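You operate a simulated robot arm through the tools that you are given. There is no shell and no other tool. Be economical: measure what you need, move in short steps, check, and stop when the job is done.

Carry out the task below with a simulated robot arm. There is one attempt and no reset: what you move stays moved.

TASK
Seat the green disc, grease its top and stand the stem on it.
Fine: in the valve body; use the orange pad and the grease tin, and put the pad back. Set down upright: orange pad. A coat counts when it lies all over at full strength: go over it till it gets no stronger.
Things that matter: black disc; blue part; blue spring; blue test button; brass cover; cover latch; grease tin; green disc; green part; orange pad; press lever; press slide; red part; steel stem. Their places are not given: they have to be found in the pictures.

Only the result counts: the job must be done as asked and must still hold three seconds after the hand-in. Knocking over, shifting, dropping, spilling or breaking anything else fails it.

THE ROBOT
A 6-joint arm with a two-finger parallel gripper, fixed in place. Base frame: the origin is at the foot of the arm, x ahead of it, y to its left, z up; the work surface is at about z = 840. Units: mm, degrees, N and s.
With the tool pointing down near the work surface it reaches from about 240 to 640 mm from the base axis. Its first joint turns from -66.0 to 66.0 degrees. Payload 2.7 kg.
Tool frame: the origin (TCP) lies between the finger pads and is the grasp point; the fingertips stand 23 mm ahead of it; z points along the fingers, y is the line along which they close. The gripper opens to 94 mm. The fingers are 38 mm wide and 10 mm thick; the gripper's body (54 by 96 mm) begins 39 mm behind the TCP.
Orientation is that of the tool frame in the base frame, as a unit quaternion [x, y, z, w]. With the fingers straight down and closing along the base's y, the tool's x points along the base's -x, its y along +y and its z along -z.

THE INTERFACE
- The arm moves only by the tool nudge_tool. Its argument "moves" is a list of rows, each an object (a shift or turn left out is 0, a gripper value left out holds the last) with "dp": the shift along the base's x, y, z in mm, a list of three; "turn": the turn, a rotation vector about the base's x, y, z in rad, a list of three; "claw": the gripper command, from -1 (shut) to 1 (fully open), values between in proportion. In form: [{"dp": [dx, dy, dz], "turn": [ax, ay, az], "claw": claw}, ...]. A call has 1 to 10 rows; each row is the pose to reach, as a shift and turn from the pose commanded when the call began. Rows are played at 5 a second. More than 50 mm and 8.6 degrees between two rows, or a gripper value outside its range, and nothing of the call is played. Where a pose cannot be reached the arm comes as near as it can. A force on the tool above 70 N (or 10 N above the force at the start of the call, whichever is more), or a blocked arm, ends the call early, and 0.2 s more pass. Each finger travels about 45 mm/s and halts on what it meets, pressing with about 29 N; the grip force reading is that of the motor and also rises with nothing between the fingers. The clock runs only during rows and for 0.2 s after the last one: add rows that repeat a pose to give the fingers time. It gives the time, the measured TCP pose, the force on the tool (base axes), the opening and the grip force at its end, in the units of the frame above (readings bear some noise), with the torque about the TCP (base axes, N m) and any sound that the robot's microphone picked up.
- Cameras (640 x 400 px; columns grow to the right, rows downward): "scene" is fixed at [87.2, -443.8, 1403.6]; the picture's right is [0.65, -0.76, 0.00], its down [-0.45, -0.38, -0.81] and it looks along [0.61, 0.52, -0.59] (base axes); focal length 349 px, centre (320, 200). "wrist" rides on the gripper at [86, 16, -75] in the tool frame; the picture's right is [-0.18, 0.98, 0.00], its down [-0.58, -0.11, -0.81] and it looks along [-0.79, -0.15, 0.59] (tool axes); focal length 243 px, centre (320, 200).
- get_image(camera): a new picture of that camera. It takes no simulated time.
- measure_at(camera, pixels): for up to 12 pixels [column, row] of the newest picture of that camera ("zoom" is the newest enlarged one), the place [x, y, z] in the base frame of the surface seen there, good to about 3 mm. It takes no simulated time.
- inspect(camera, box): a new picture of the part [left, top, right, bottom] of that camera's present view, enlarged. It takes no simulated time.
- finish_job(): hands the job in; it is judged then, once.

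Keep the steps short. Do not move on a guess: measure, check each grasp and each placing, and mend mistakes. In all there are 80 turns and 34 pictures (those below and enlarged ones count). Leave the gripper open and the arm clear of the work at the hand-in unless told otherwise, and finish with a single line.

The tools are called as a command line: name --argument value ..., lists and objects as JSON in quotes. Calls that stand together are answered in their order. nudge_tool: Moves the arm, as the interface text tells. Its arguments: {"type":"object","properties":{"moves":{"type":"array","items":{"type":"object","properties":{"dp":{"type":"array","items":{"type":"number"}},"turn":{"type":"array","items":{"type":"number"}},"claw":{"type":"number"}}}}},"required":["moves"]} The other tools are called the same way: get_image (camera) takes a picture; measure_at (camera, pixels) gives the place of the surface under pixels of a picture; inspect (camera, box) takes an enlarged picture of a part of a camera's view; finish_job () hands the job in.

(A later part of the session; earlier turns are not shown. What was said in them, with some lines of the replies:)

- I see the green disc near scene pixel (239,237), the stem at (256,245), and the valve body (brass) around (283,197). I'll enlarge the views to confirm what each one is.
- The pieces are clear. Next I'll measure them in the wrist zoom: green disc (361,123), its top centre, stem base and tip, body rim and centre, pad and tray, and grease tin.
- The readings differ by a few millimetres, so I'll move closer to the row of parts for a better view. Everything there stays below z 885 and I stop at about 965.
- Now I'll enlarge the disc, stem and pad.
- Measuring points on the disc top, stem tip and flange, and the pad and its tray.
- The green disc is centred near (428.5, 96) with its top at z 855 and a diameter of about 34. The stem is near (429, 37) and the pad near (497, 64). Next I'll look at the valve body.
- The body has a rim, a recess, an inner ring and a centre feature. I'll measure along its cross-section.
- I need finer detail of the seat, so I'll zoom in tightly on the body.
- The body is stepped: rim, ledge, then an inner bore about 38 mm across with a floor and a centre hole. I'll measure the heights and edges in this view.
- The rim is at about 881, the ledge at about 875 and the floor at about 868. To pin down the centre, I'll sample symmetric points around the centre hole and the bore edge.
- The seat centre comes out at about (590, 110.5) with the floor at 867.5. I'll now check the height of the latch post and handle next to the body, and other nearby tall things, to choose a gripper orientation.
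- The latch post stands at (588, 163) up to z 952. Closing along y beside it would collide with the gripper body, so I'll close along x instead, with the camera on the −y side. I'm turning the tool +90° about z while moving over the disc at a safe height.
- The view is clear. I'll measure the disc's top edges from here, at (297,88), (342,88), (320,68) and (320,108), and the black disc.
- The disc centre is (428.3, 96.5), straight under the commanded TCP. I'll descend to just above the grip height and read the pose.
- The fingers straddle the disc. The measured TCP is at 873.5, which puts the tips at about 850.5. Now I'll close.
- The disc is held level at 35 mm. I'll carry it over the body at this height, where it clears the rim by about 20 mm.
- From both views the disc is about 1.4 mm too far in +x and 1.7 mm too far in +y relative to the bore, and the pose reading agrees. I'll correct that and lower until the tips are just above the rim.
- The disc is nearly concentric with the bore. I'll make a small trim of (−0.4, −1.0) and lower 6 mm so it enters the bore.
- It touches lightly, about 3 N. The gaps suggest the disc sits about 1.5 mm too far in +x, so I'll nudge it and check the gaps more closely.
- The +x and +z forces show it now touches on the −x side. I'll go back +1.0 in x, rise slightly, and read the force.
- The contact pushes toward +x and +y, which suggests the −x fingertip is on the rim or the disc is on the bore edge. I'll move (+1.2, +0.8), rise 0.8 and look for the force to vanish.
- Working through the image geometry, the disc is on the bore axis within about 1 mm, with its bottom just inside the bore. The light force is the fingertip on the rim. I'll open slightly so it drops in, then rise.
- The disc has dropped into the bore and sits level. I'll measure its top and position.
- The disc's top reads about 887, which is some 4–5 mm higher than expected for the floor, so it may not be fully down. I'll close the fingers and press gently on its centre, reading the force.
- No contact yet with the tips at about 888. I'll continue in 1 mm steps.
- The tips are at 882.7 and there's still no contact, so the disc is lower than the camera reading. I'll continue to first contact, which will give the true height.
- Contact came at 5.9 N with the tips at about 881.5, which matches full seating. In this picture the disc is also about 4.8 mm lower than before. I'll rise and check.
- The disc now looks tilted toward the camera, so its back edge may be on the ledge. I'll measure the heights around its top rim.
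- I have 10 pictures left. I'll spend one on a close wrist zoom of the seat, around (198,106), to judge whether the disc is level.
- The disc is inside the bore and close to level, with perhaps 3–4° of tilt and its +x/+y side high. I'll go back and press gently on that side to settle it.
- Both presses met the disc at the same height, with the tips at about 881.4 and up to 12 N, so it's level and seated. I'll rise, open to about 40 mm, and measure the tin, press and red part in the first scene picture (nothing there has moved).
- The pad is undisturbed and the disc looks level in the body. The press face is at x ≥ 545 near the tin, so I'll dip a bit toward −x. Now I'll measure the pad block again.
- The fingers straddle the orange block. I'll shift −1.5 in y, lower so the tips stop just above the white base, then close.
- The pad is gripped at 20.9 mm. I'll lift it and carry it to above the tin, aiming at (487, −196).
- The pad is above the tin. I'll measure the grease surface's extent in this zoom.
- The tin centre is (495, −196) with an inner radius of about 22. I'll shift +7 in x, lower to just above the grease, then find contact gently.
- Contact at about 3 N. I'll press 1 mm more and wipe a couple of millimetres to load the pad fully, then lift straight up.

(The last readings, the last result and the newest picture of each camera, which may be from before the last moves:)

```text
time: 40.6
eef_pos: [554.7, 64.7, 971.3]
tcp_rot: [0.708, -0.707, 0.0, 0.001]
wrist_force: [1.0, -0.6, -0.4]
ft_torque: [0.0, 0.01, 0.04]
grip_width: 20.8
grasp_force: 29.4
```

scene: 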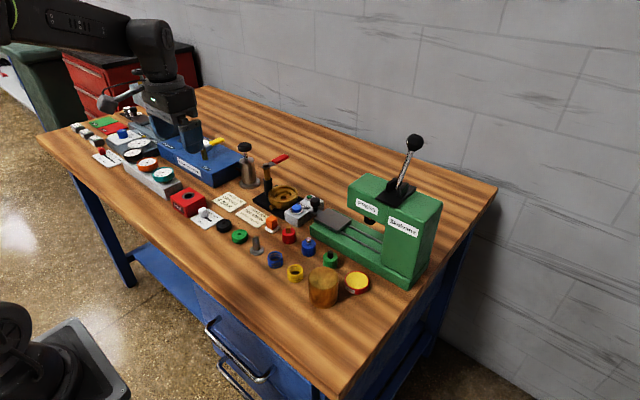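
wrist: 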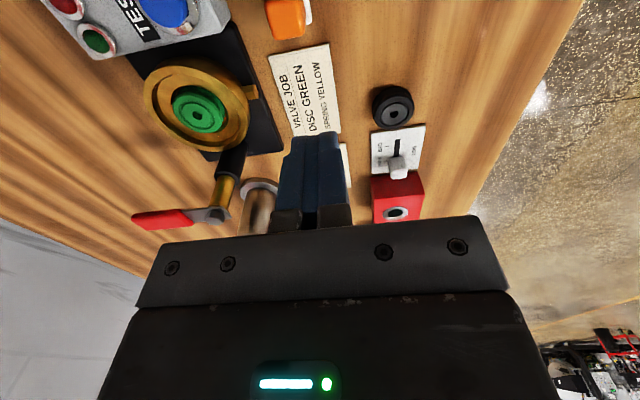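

I'll carry the loaded pad over the disc at (589.5, 109.5) and lower it to a few millimetres above.

nudge_tool --moves '[{"dp": [18, 24, 0]}, {"dp": [35.5, 46.5, 0]}, {"dp": [35.5, 46.5, -25]}, {"dp": [35.5, 46.5, -48]}, {"dp": [35.5, 46.5, -48]}]'

inspect --camera "scene" --box '[255, 172, 311, 207]'

```text
time: 41.8
eef_pos: [591.2, 111.7, 924.6]
tcp_rot: [0.707, -0.707, -0.001, 0.0]
wrist_force: [0.4, 0.0, 0.4]
ft_torque: [-0.01, 0.03, 0.01]
grip_width: 20.8
grasp_force: 29.2
```

```text
11.43 times, centred on (283, 190) of scene
```

zoom: 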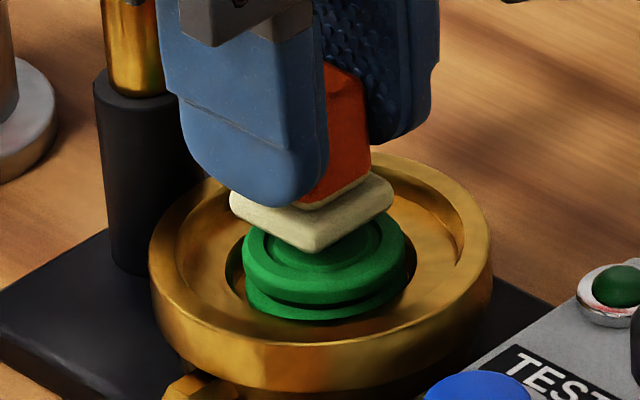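

The pad is loaded and has turned cream. It sits about 4 mm too far in +y over the disc, so I'll shift (−1, −4) and lower to contact.

nudge_tool --moves '[{"dp": [-1, -4, 0]}, {"dp": [-1, -4, -2]}, {"dp": [-1, -4, -3]}, {"dp": [-1, -4, -3]}]'

nudge_tool --moves '[{"dp": [0, 0, -0.8]}, {"dp": [0, 0, -1.5]}, {"dp": [0, 0, -1.5]}]'

```text
time: 42.8
eef_pos: [588.9, 106.1, 921.8]
tcp_rot: [0.708, -0.707, -0.001, 0.0]
wrist_force: [0.5, -0.1, -0.4]
ft_torque: [0.02, 0.0, -0.05]
grip_width: 20.8
grasp_force: 29.3
```

```text
time: 43.6
eef_pos: [588.4, 105.1, 919.1]
tcp_rot: [-0.707, 0.707, 0.0, 0.0]
wrist_force: [-0.7, 0.1, 2.7]
ft_torque: [-0.01, 0.04, -0.01]
grip_width: 20.7
grasp_force: 29.2
```

Contact at about 3 N. I'll press slightly more and wipe over the whole top, in x, y and the diagonals.

nudge_tool --moves '[{"dp": [4, 0, -0.4]}, {"dp": [8, 0, -0.4]}, {"dp": [5, 5, -0.4]}, {"dp": [0, 8, -0.4]}, {"dp": [-5, 5, -0.4]}, {"dp": [-8, 0, -0.4]}, {"dp": [-5, -5, -0.4]}, {"dp": [0, -8, -0.4]}, {"dp": [5, -5, -0.4]}, {"dp": [0, 0, -0.4]}]'

nudge_tool --moves '[{"dp": [-4, 0, 0]}, {"dp": [-8, 0, 0]}, {"dp": [-5, 5, 0]}, {"dp": [0, 8, 0]}, {"dp": [5, 5, 0]}, {"dp": [8, 0, 0]}, {"dp": [5, -5, 0]}, {"dp": [0, -8, 0]}, {"dp": [-5, -5, 0]}, {"dp": [0, 0, 0]}]'

nudge_tool --moves '[{"dp": [0, 0, 5]}, {"dp": [0, 0, 30]}, {"dp": [-30, -20, 45]}, {"dp": [-70, -35, 45]}, {"dp": [-70, -35, 45]}]'

inspect --camera "scene" --box '[263, 182, 303, 207]'

```text
time: 45.8
eef_pos: [589.5, 103.1, 917.7]
tcp_rot: [-0.707, 0.708, -0.002, 0.001]
wrist_force: [3.3, -6.5, 9.8]
ft_torque: [-0.21, -0.11, 0.01]
grip_width: 20.7
grasp_force: 28.8
```

```text
time: 48.0
eef_pos: [588.2, 103.5, 919.3]
tcp_rot: [0.707, -0.707, 0.0, 0.002]
wrist_force: [-4.7, -6.5, 10.8]
ft_torque: [-0.25, 0.14, -0.01]
grip_width: 20.8
grasp_force: 29.1
```

```text
time: 49.2
eef_pos: [519.5, 70.2, 964.4]
tcp_rot: [-0.707, 0.707, 0.0, 0.0]
wrist_force: [0.7, -0.4, -0.3]
ft_torque: [0.0, 0.04, 0.01]
grip_width: 21.0
grasp_force: 28.7
```

```text
16.00 times, centred on (283, 194) of scene
```

zoom: 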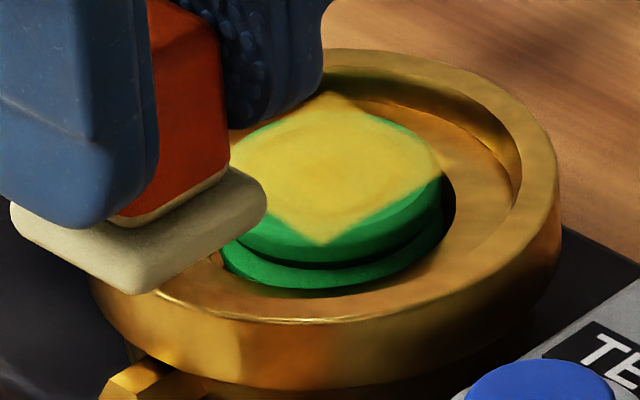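

A yellow coat in the shape of the pad lies over the middle, but the disc slid along with the pad, so thin segments at the edges are still bare. I'll press at offset spots instead (±6 in x and y), lifting between them.

nudge_tool --moves '[{"dp": [35, 18, -5]}, {"dp": [76, 35, -15]}, {"dp": [76, 35, -41]}, {"dp": [76, 35, -45]}, {"dp": [76, 35, -45.6]}, {"dp": [76, 35, -45.6]}, {"dp": [73, 35, -45.6]}, {"dp": [76, 35, -45.6]}, {"dp": [76, 35, -45.6]}, {"dp": [76, 35, -41]}]'

nudge_tool --moves '[{"dp": [-12, 0, 0]}, {"dp": [-12, 0, -4]}, {"dp": [-12, 0, -4.6]}, {"dp": [-12, 0, -4.6]}, {"dp": [-9, 0, -4.6]}, {"dp": [-12, 0, -4.6]}, {"dp": [-12, 0, -4.6]}, {"dp": [-12, 0, 0]}]'

nudge_tool --moves '[{"dp": [6, 6, 0]}, {"dp": [6, 6, -4]}, {"dp": [6, 6, -4.6]}, {"dp": [6, 6, -4.6]}, {"dp": [6, 3, -4.6]}, {"dp": [6, 6, -4.6]}, {"dp": [6, 6, -4.6]}, {"dp": [6, 6, 0]}]'

nudge_tool --moves '[{"dp": [0, -12, 0]}, {"dp": [0, -12, -4]}, {"dp": [0, -12, -4.6]}, {"dp": [0, -12, -4.6]}, {"dp": [0, -9, -4.6]}, {"dp": [0, -12, -4.6]}, {"dp": [0, -12, -4.6]}, {"dp": [0, -12, 0]}]'

```text
time: 51.4
eef_pos: [596.2, 105.0, 922.1]
tcp_rot: [-0.707, 0.707, 0.0, 0.0]
wrist_force: [-0.7, -0.2, 0.0]
ft_torque: [0.05, 0.04, -0.04]
grip_width: 21.0
grasp_force: 29.1
```

```text
time: 53.2
eef_pos: [582.6, 104.7, 921.2]
tcp_rot: [-0.707, 0.707, 0.001, -0.001]
wrist_force: [0.6, -0.2, -0.8]
ft_torque: [0.02, -0.01, 0.01]
grip_width: 21.0
grasp_force: 29.0
```

```text
time: 55.0
eef_pos: [587.7, 111.2, 922.3]
tcp_rot: [-0.707, 0.708, 0.001, -0.001]
wrist_force: [0.1, -0.5, 0.0]
ft_torque: [-0.01, -0.03, -0.01]
grip_width: 21.2
grasp_force: 29.0
```

```text
time: 56.8
eef_pos: [589.6, 98.8, 922.5]
tcp_rot: [0.707, -0.707, 0.0, 0.002]
wrist_force: [1.1, -0.7, -0.7]
ft_torque: [-0.01, 0.01, -0.01]
grip_width: 20.8
grasp_force: 29.0
```

Now I'll reload the pad at the tin for a full-strength second pass, going back by the same safe route.

nudge_tool --moves '[{"dp": [0, 0, 25]}, {"dp": [-10, -10, 50]}, {"dp": [-45, -45, 50]}, {"dp": [-84, -75, 50]}, {"dp": [-84, -120, 50]}, {"dp": [-84, -165, 50]}, {"dp": [-86, -210, 50]}, {"dp": [-90, -255, 50]}, {"dp": [-94.5, -296.5, 50]}, {"dp": [-94.5, -296.5, 50]}]'

nudge_tool --moves '[{"dp": [0, 0, -40]}, {"dp": [0, 0, -70]}, {"dp": [0, 0, -79]}, {"dp": [0, 0, -81.5]}, {"dp": [2, 0, -82]}, {"dp": [-2, 0, -82]}, {"dp": [0, 2, -82]}, {"dp": [0, -2, -82]}, {"dp": [0, 0, -82]}, {"dp": [0, 0, -82]}]'

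nudge_tool --moves '[{"dp": [0, 0, 5]}, {"dp": [0, 0, 35]}, {"dp": [0, 0, 80]}, {"dp": [10, 45, 80]}, {"dp": [10, 90, 80]}, {"dp": [10, 135, 80]}, {"dp": [10, 180, 80]}, {"dp": [30, 225, 80]}, {"dp": [60, 260, 80]}, {"dp": [60, 260, 80]}]'

```text
time: 59.0
eef_pos: [495.9, -196.3, 972.8]
tcp_rot: [-0.707, 0.708, 0.001, 0.001]
wrist_force: [-0.6, -0.6, 0.8]
ft_torque: [0.0, -0.03, 0.02]
grip_width: 20.8
grasp_force: 28.7
```

```text
time: 61.2
eef_pos: [493.9, -197.5, 892.1]
tcp_rot: [-0.707, 0.707, -0.001, 0.0]
wrist_force: [-1.4, -1.0, 16.5]
ft_torque: [0.01, 0.08, 0.03]
grip_width: 20.8
grasp_force: 29.2
```

```text
time: 63.4
eef_pos: [557.2, 61.0, 971.4]
tcp_rot: [-0.707, 0.708, 0.0, 0.0]
wrist_force: [1.1, -0.5, 0.5]
ft_torque: [0.0, 0.01, -0.01]
grip_width: 21.0
grasp_force: 28.9
```

Reloaded. Second pass: centre first, then the four offsets again.

nudge_tool --moves '[{"dp": [18, 22, 0]}, {"dp": [34.5, 42.5, -10]}, {"dp": [34.5, 42.5, -48]}, {"dp": [34.5, 42.5, -52]}, {"dp": [34.5, 42.5, -52.6]}, {"dp": [37.5, 42.5, -52.6]}, {"dp": [31.5, 42.5, -52.6]}, {"dp": [34.5, 42.5, -52.6]}, {"dp": [34.5, 42.5, -52.6]}, {"dp": [34.5, 42.5, -48]}]'

nudge_tool --moves '[{"dp": [6, 0, 0]}, {"dp": [6, 0, -4]}, {"dp": [6, 0, -4.6]}, {"dp": [6, 0, -4.6]}, {"dp": [3, 0, -4.6]}, {"dp": [6.5, 0, -4.6]}, {"dp": [6.5, 0, -4.6]}, {"dp": [6, 0, 0]}]'

nudge_tool --moves '[{"dp": [-12, 0, 0]}, {"dp": [-12, 0, -4]}, {"dp": [-12, 0, -4.6]}, {"dp": [-12, 0, -4.6]}, {"dp": [-9, 0, -4.6]}, {"dp": [-12.5, 0, -4.6]}, {"dp": [-12.5, 0, -4.6]}, {"dp": [-12, 0, 0]}]'

nudge_tool --moves '[{"dp": [6, 6, 0]}, {"dp": [6, 6, -4]}, {"dp": [6, 6, -4.6]}, {"dp": [6, 6, -4.6]}, {"dp": [6, 3, -4.6]}, {"dp": [6, 6.5, -4.6]}, {"dp": [6, 6.5, -4.6]}, {"dp": [6, 6, 0]}]'

nudge_tool --moves '[{"dp": [0, -12, 0]}, {"dp": [0, -12, -4]}, {"dp": [0, -12, -4.6]}, {"dp": [0, -12, -4.6]}, {"dp": [0, -9, -4.6]}, {"dp": [0, -12.5, -4.6]}, {"dp": [0, -12.5, -4.6]}, {"dp": [0, -12, 0]}]'

nudge_tool --moves '[{"dp": [0, 0, 25]}, {"dp": [-40, -25, 50]}, {"dp": [-80, -37.5, 50]}, {"dp": [-80, -37.5, 50]}]'

inspect --camera "scene" --box '[263, 182, 303, 207]'

```text
time: 65.6
eef_pos: [589.5, 104.4, 922.8]
tcp_rot: [-0.707, 0.707, -0.001, 0.001]
wrist_force: [0.4, -0.1, 0.6]
ft_torque: [-0.01, -0.04, 0.0]
grip_width: 20.7
grasp_force: 28.8
```

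```text
time: 67.4
eef_pos: [594.3, 104.7, 921.9]
tcp_rot: [-0.707, 0.707, 0.0, 0.0]
wrist_force: [-0.6, 1.0, -1.5]
ft_torque: [0.06, -0.01, -0.03]
grip_width: 20.8
grasp_force: 28.8
```

```text
time: 69.2
eef_pos: [583.1, 106.1, 922.5]
tcp_rot: [0.707, -0.707, -0.001, 0.001]
wrist_force: [0.6, -0.1, -0.4]
ft_torque: [0.03, 0.0, -0.01]
grip_width: 20.7
grasp_force: 29.6
```

```text
time: 71.0
eef_pos: [588.4, 109.9, 921.8]
tcp_rot: [0.707, -0.707, -0.001, 0.0]
wrist_force: [0.7, 0.0, 0.0]
ft_torque: [0.02, -0.01, 0.01]
grip_width: 20.8
grasp_force: 29.2
```

```text
time: 72.8
eef_pos: [588.2, 99.6, 922.1]
tcp_rot: [0.707, -0.707, 0.0, -0.001]
wrist_force: [0.1, -0.4, -0.2]
ft_torque: [0.03, -0.03, 0.02]
grip_width: 21.2
grasp_force: 28.7
```

```text
refused: row 2 steps farther than a row can; nothing moved
```

```text
16.00 times, centred on (283, 194) of scene
```

zoom: 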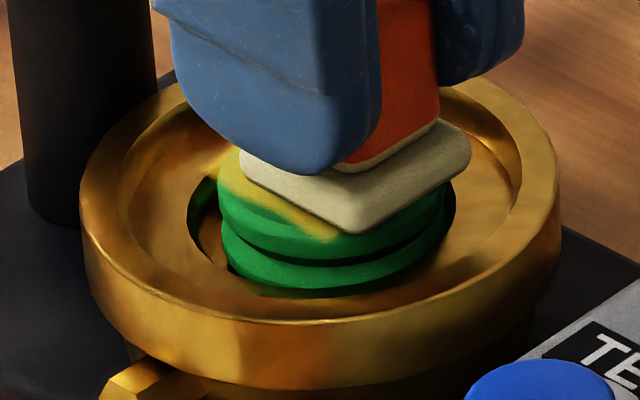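

The last move was refused because a step was too long, so the pad still hovers over the disc. I'll move clear in shorter steps and then look. Three pictures are left.

nudge_tool --moves '[{"dp": [0, 0, 25]}, {"dp": [-25, -20, 50]}, {"dp": [-55, -37.5, 50]}, {"dp": [-88.5, -37.5, 50]}, {"dp": [-88.5, -37.5, 50]}]'

inspect --camera "scene" --box '[263, 182, 303, 207]'

```text
time: 74.0
eef_pos: [500.0, 63.0, 971.8]
tcp_rot: [-0.707, 0.707, 0.0, 0.0]
wrist_force: [-0.3, -0.3, 0.4]
ft_torque: [0.01, 0.02, 0.03]
grip_width: 21.0
grasp_force: 29.2
```

```text
16.00 times, centred on (283, 194) of scene
```

zoom: 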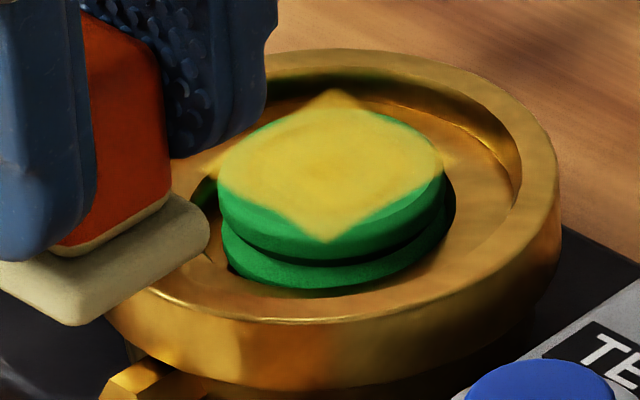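

The coat now fills a square over the whole top, right to its corners and even a little past the disc, and it looks even. One more pass with centre wipes and offset dabs will make sure it's at full strength.

nudge_tool --moves '[{"dp": [30, 14, 0]}, {"dp": [60, 28, 0]}, {"dp": [88.5, 43.5, -10]}, {"dp": [88.5, 43.5, -50]}, {"dp": [88.5, 43.5, -54.6]}, {"dp": [92.5, 43.5, -54.6]}, {"dp": [84.5, 43.5, -54.6]}, {"dp": [88.5, 47.5, -54.6]}, {"dp": [88.5, 39.5, -54.6]}, {"dp": [88.5, 43.5, -50]}]'

nudge_tool --moves '[{"dp": [5, 5, 0]}, {"dp": [5, 5, -4.6]}, {"dp": [5, 5, -4.6]}, {"dp": [5, -5, -4.6]}, {"dp": [5, -5, -4.6]}, {"dp": [-5, -5, -4.6]}, {"dp": [-5, -5, -4.6]}, {"dp": [-5, 5, -4.6]}, {"dp": [-5, 5, -4.6]}, {"dp": [0, 0, -4.6]}]'

nudge_tool --moves '[{"dp": [0, 0, 4.6]}, {"dp": [0, 0, 30]}, {"dp": [-30, -15, 50]}, {"dp": [-60, -30, 50]}, {"dp": [-88.5, -43.5, 50]}, {"dp": [-88.5, -43.5, 50]}]'

```text
time: 76.2
eef_pos: [589.0, 104.9, 922.5]
tcp_rot: [0.707, -0.707, 0.0, 0.0]
wrist_force: [0.3, -0.1, -1.2]
ft_torque: [-0.02, 0.01, 0.04]
grip_width: 20.8
grasp_force: 29.6
```

```text
time: 78.4
eef_pos: [587.9, 107.6, 918.2]
tcp_rot: [0.708, -0.707, -0.001, -0.001]
wrist_force: [-6.8, 7.5, 12.4]
ft_torque: [0.27, 0.19, 0.04]
grip_width: 21.0
grasp_force: 29.2
```

```text
time: 79.8
eef_pos: [499.9, 62.1, 968.0]
tcp_rot: [0.707, -0.707, 0.0, 0.0]
wrist_force: [-0.1, -0.9, -0.8]
ft_torque: [0.0, -0.02, 0.01]
grip_width: 20.8
grasp_force: 28.9
```

Now I'll put the pad back on its spot, lowering to contact at the pick-up pose (500, 62).

nudge_tool --moves '[{"dp": [0, 0, -45]}, {"dp": [0, 0, -80]}, {"dp": [0, 0, -88]}, {"dp": [0, 0, -90.5]}, {"dp": [0, 0, -90.5]}]'

nudge_tool --moves '[{"dp": [0, 0, -0.6]}, {"dp": [0, 0, -1.2]}, {"dp": [0, 0, -1.2]}]'

```text
time: 81.0
eef_pos: [500.5, 61.9, 877.7]
tcp_rot: [0.707, -0.707, 0.0, 0.0]
wrist_force: [0.0, -0.3, -0.4]
ft_torque: [0.02, 0.04, 0.0]
grip_width: 20.9
grasp_force: 29.4
```

```text
time: 81.8
eef_pos: [500.6, 62.6, 876.2]
tcp_rot: [-0.707, 0.707, 0.0, 0.0]
wrist_force: [-2.0, 0.6, 4.0]
ft_torque: [0.0, 0.05, 0.04]
grip_width: 21.0
grasp_force: 28.9
```

It has touched down at 4 N. I'll release to 38 mm, rise, and go over the stem at (429, 37.5).

nudge_tool --moves '[{"claw": -0.4}, {"claw": -0.2}, {"claw": -0.2}, {"dp": [0, 0, 10]}, {"dp": [0, 0, 45]}, {"dp": [0, 0, 80]}, {"dp": [-35, -12, 80]}, {"dp": [-71, -24.5, 80]}, {"dp": [-71, -24.5, 80]}]'

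get_image --camera "wrist"

```text
time: 83.8
eef_pos: [430.8, 37.4, 956.8]
tcp_rot: [0.707, -0.707, 0.0, 0.0]
wrist_force: [-0.4, -0.2, -0.4]
ft_torque: [0.02, 0.0, -0.01]
grip_width: 37.4
grasp_force: 0.1
```

```text
1 pictures are left
```

wrist: 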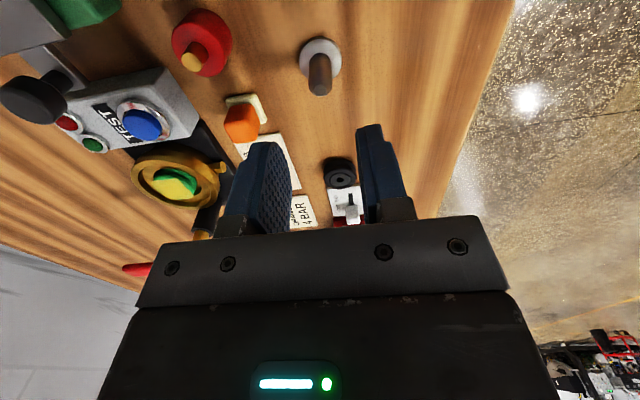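

The pad stands upright in its place. Now I'll measure the stem from here, with its tip at (320,89), its flange at (301–342, 55), the disc and the pad.

measure_at --camera "wrist" --pixels '[[320, 89], [312, 75], [328, 75], [303, 58], [339, 58], [320, 42], [319, 70], [175, 183], [165, 190], [190, 175], [132, 180], [219, 178]]'

```text
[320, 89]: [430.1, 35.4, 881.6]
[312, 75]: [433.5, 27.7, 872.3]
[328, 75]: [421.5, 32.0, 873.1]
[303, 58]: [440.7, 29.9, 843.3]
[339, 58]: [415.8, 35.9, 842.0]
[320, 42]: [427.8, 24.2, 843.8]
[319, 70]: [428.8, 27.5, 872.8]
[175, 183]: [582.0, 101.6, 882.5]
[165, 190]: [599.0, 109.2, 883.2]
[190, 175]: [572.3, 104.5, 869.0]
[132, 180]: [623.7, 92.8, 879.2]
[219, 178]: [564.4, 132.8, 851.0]
```

The stem's axis is at (428.5, 37), under the TCP. I'll descend so the tips are 15 mm above the bench, grip, and lift.

nudge_tool --moves '[{"dp": [-0.5, -0.5, -40]}, {"dp": [-0.5, -0.5, -70]}, {"dp": [-0.5, -0.5, -79]}, {"dp": [-0.5, -0.5, -79]}, {"dp": [-0.5, -0.5, -79], "claw": -0.6}, {"dp": [-0.5, -0.5, -79], "claw": -1}, {"dp": [-0.5, -0.5, -79], "claw": -1}, {"dp": [-0.5, -0.5, -79], "claw": -1}]'

```text
time: 85.6
eef_pos: [429.8, 36.5, 878.1]
tcp_rot: [0.707, -0.707, 0.0, 0.0]
wrist_force: [0.7, -0.7, -0.6]
ft_torque: [0.01, 0.04, 0.02]
grip_width: 14.9
grasp_force: 29.7
```

Gripped at 14.9 mm. I'll lift and carry the stem to hover over the disc at (589.5, 107.5), then use the last picture to align it.

nudge_tool --moves '[{"dp": [0, 0, 20]}, {"dp": [0, 0, 60]}, {"dp": [5, 5, 80]}, {"dp": [40, 20, 80]}, {"dp": [80, 35, 80]}, {"dp": [120, 52, 80]}, {"dp": [161, 70.5, 80]}, {"dp": [161, 70.5, 80]}, {"dp": [161, 70.5, 50]}, {"dp": [161, 70.5, 50]}]'

inspect --camera "scene" --box '[263, 178, 303, 203]'

```text
time: 87.8
eef_pos: [587.1, 107.3, 926.3]
tcp_rot: [0.707, -0.707, -0.001, 0.0]
wrist_force: [0.4, -0.2, -1.3]
ft_torque: [0.02, -0.01, 0.01]
grip_width: 15.4
grasp_force: 28.1
```

```text
16.00 times, centred on (283, 190) of scene
```

zoom: 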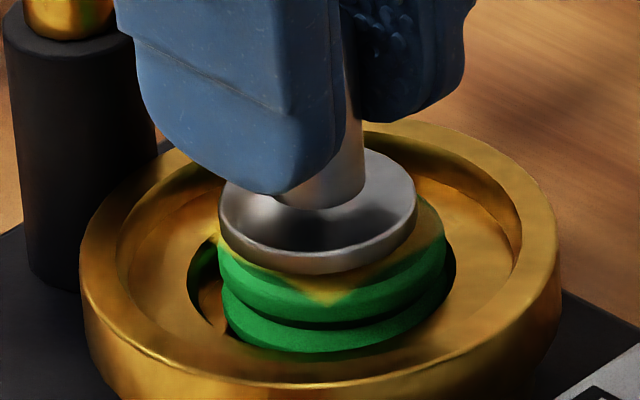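

I'm out of pictures, but I can still measure in this one. I'll compare the stem flange with the disc and body.

measure_at --camera "zoom" --pixels '[[226, 205], [411, 200], [318, 243], [300, 238], [395, 172], [325, 298], [226, 262], [438, 232], [290, 292], [390, 275], [90, 270], [550, 262]]'

measure_at --camera "zoom" --pixels '[[222, 208], [415, 205], [316, 255], [370, 240], [265, 240], [430, 210], [325, 303], [222, 270], [443, 240], [345, 298], [405, 170], [350, 190]]'

```text
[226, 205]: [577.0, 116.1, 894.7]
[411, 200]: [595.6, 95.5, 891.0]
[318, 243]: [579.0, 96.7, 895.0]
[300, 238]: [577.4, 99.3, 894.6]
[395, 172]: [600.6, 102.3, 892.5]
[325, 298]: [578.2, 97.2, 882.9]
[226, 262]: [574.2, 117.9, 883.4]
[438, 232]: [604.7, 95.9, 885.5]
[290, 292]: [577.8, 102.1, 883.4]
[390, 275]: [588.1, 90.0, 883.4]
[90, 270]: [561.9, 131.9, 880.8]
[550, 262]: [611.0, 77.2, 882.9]
```

```text
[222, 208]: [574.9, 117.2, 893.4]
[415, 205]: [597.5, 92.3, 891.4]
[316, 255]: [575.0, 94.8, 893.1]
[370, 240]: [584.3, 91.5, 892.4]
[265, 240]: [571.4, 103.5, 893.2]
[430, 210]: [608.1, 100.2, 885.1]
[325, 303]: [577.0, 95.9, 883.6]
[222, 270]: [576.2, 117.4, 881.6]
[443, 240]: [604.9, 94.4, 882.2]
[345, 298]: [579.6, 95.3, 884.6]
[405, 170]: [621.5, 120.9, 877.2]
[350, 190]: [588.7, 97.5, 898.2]
```

In the same frame the flange centre is about (586.8, 105.4) and the disc centre about (590.1, 106.7). I'll shift (+3.4, +1.1) and lower slowly to contact.

nudge_tool --moves '[{"dp": [1.7, 0.6, 0]}, {"dp": [3.4, 1.1, 0]}, {"dp": [3.4, 1.1, -2]}, {"dp": [3.4, 1.1, -4]}, {"dp": [3.4, 1.1, -4]}, {"dp": [3.4, 1.1, -4]}]'

nudge_tool --moves '[{"dp": [0, 0, -0.7]}, {"dp": [0, 0, -1.4]}, {"dp": [0, 0, -1.4]}]'

```text
time: 89.2
eef_pos: [594.1, 109.5, 923.9]
tcp_rot: [0.707, -0.707, 0.001, 0.0]
wrist_force: [-0.1, 0.1, -0.3]
ft_torque: [-0.02, 0.01, -0.01]
grip_width: 15.1
grasp_force: 28.4
```

```text
time: 90.0
eef_pos: [593.9, 109.8, 922.1]
tcp_rot: [0.707, -0.707, 0.0, 0.0]
wrist_force: [-0.4, 1.2, -1.0]
ft_torque: [-0.03, -0.02, -0.02]
grip_width: 15.0
grasp_force: 29.2
```

The reading jumped more than I commanded, so I'll take a few repeat readings before touching down.

nudge_tool --moves '[{"dp": [0, 0, 0]}]'

nudge_tool --moves '[{"dp": [0, 0, 0]}]'

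nudge_tool --moves '[{"dp": [0, 0, 0]}]'

nudge_tool --moves '[{"dp": [0, 0, 0]}]'

```text
time: 90.4
eef_pos: [593.9, 109.0, 920.7]
tcp_rot: [0.707, -0.707, 0.0, -0.001]
wrist_force: [0.2, -0.8, -1.6]
ft_torque: [0.04, -0.01, 0.01]
grip_width: 15.0
grasp_force: 29.1
```

```text
time: 90.8
eef_pos: [592.8, 109.0, 921.9]
tcp_rot: [-0.707, 0.708, -0.001, 0.0]
wrist_force: [0.0, 1.2, -0.6]
ft_torque: [-0.02, 0.0, 0.0]
grip_width: 15.0
grasp_force: 28.5
```

```text
time: 91.2
eef_pos: [593.0, 108.9, 922.0]
tcp_rot: [0.707, -0.707, 0.0, 0.0]
wrist_force: [-0.5, 0.3, -1.5]
ft_torque: [-0.03, -0.02, 0.0]
grip_width: 15.1
grasp_force: 29.1
```

```text
time: 91.6
eef_pos: [593.2, 109.4, 921.0]
tcp_rot: [-0.707, 0.708, 0.001, 0.0]
wrist_force: [-0.3, 1.1, -2.0]
ft_torque: [-0.03, 0.0, 0.02]
grip_width: 15.1
grasp_force: 29.0
```

The mean reading is (593.3, 109.1), which matches the command, so the earlier jump was noise. I'll keep lowering to contact.

nudge_tool --moves '[{"dp": [0, 0, -0.6]}, {"dp": [0, 0, -1.2]}, {"dp": [0, 0, -1.2]}]'

nudge_tool --moves '[{"dp": [0, 0, -0.5]}, {"dp": [0, 0, -1.0]}, {"dp": [0, 0, -1.0]}]'

```text
time: 92.4
eef_pos: [594.0, 108.3, 920.6]
tcp_rot: [0.707, -0.707, 0.0, 0.0]
wrist_force: [0.7, -0.3, 0.9]
ft_torque: [-0.01, 0.0, 0.02]
grip_width: 15.0
grasp_force: 29.4
```

```text
time: 93.2
eef_pos: [593.3, 108.8, 920.7]
tcp_rot: [0.707, -0.707, 0.0, -0.002]
wrist_force: [1.0, 1.2, 3.8]
ft_torque: [0.04, -0.03, -0.02]
grip_width: 15.3
grasp_force: 29.0
```

Contact at exactly the predicted height. I'll press slightly to read the contact torque, which tells me whether it's flat and centred.

nudge_tool --moves '[{"dp": [0, 0, -0.4]}, {"dp": [0, 0, -0.7]}, {"dp": [0, 0, -0.7]}]'

nudge_tool --moves '[{"dp": [0, 0, -0.1]}, {"dp": [0, 0, -0.1]}]'

```text
time: 94.0
eef_pos: [592.9, 109.1, 919.3]
tcp_rot: [-0.707, 0.707, -0.001, 0.0]
wrist_force: [-3.2, 1.8, 11.0]
ft_torque: [0.06, 0.09, 0.0]
grip_width: 15.3
grasp_force: 29.4
```

```text
time: 94.6
eef_pos: [592.4, 108.2, 920.1]
tcp_rot: [0.707, -0.707, 0.0, 0.0]
wrist_force: [-0.7, 0.3, 12.6]
ft_torque: [0.01, 0.08, 0.01]
grip_width: 15.0
grasp_force: 29.0
```

The torque shows support biased to −x, so the disc centre lies a little toward −x. I'll lift 3 mm, shift −1.5 in x, and set it down again.

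nudge_tool --moves '[{"dp": [0, 0, 3]}, {"dp": [-1.5, 0, 3]}, {"dp": [-1.5, 0, 3]}, {"dp": [-1.5, 0, 1]}, {"dp": [-1.5, 0, 0.4]}, {"dp": [-1.5, 0, 0.4]}, {"dp": [-1.5, 0, 0.4]}]'

```text
time: 96.2
eef_pos: [591.4, 109.4, 920.5]
tcp_rot: [-0.706, 0.708, -0.001, 0.0]
wrist_force: [-0.6, -1.3, 4.8]
ft_torque: [-0.1, 0.02, 0.03]
grip_width: 14.8
grasp_force: 28.9
```

Light contact at 4.8 N. I'll open slowly and rise straight up.

nudge_tool --moves '[{"claw": -0.62}, {"claw": -0.5}, {"claw": -0.35}, {"claw": -0.35}, {"dp": [0, 0, 10]}, {"dp": [0, 0, 30]}, {"dp": [0, 0, 60]}, {"dp": [0, 0, 95]}, {"dp": [0, 0, 95]}]'

nudge_tool --moves '[{"dp": [-35, -10, 20]}, {"dp": [-80, -20, 30]}, {"dp": [-125, -20, 40], "claw": 0.5}, {"dp": [-165, -20, 50], "claw": 1}, {"dp": [-165, -20, 50], "claw": 1}, {"dp": [-165, -20, 50], "claw": 1}]'

measure_at --camera "scene" --pixels '[[283, 175], [283, 180]]'

```text
time: 98.2
eef_pos: [590.2, 109.5, 1017.1]
tcp_rot: [-0.707, 0.707, 0.0, 0.0]
wrist_force: [-0.6, 0.6, -0.1]
ft_torque: [0.01, 0.0, 0.0]
grip_width: 30.5
grasp_force: 0.1
```

```text
time: 99.6
eef_pos: [425.1, 91.3, 1061.5]
tcp_rot: [-0.707, 0.707, 0.0, 0.0]
wrist_force: [0.5, -0.2, 0.0]
ft_torque: [-0.03, 0.01, 0.01]
grip_width: 94.1
grasp_force: 0.0
```

```text
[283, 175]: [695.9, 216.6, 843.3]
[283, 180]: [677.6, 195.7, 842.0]
```

The gripper came away cleanly from the stem, with no force and no sound. The arm is now clear with the gripper open, and the pad is back in place. I'm handing in.

finish_job

```text
The job is handed in.
```

I seated the green disc in the valve body, greased its top in three passes, stood the stem on it and put the pad back upright; with no pictures left, I couldn't check the stem's final stand or the third-pass coat by eye.
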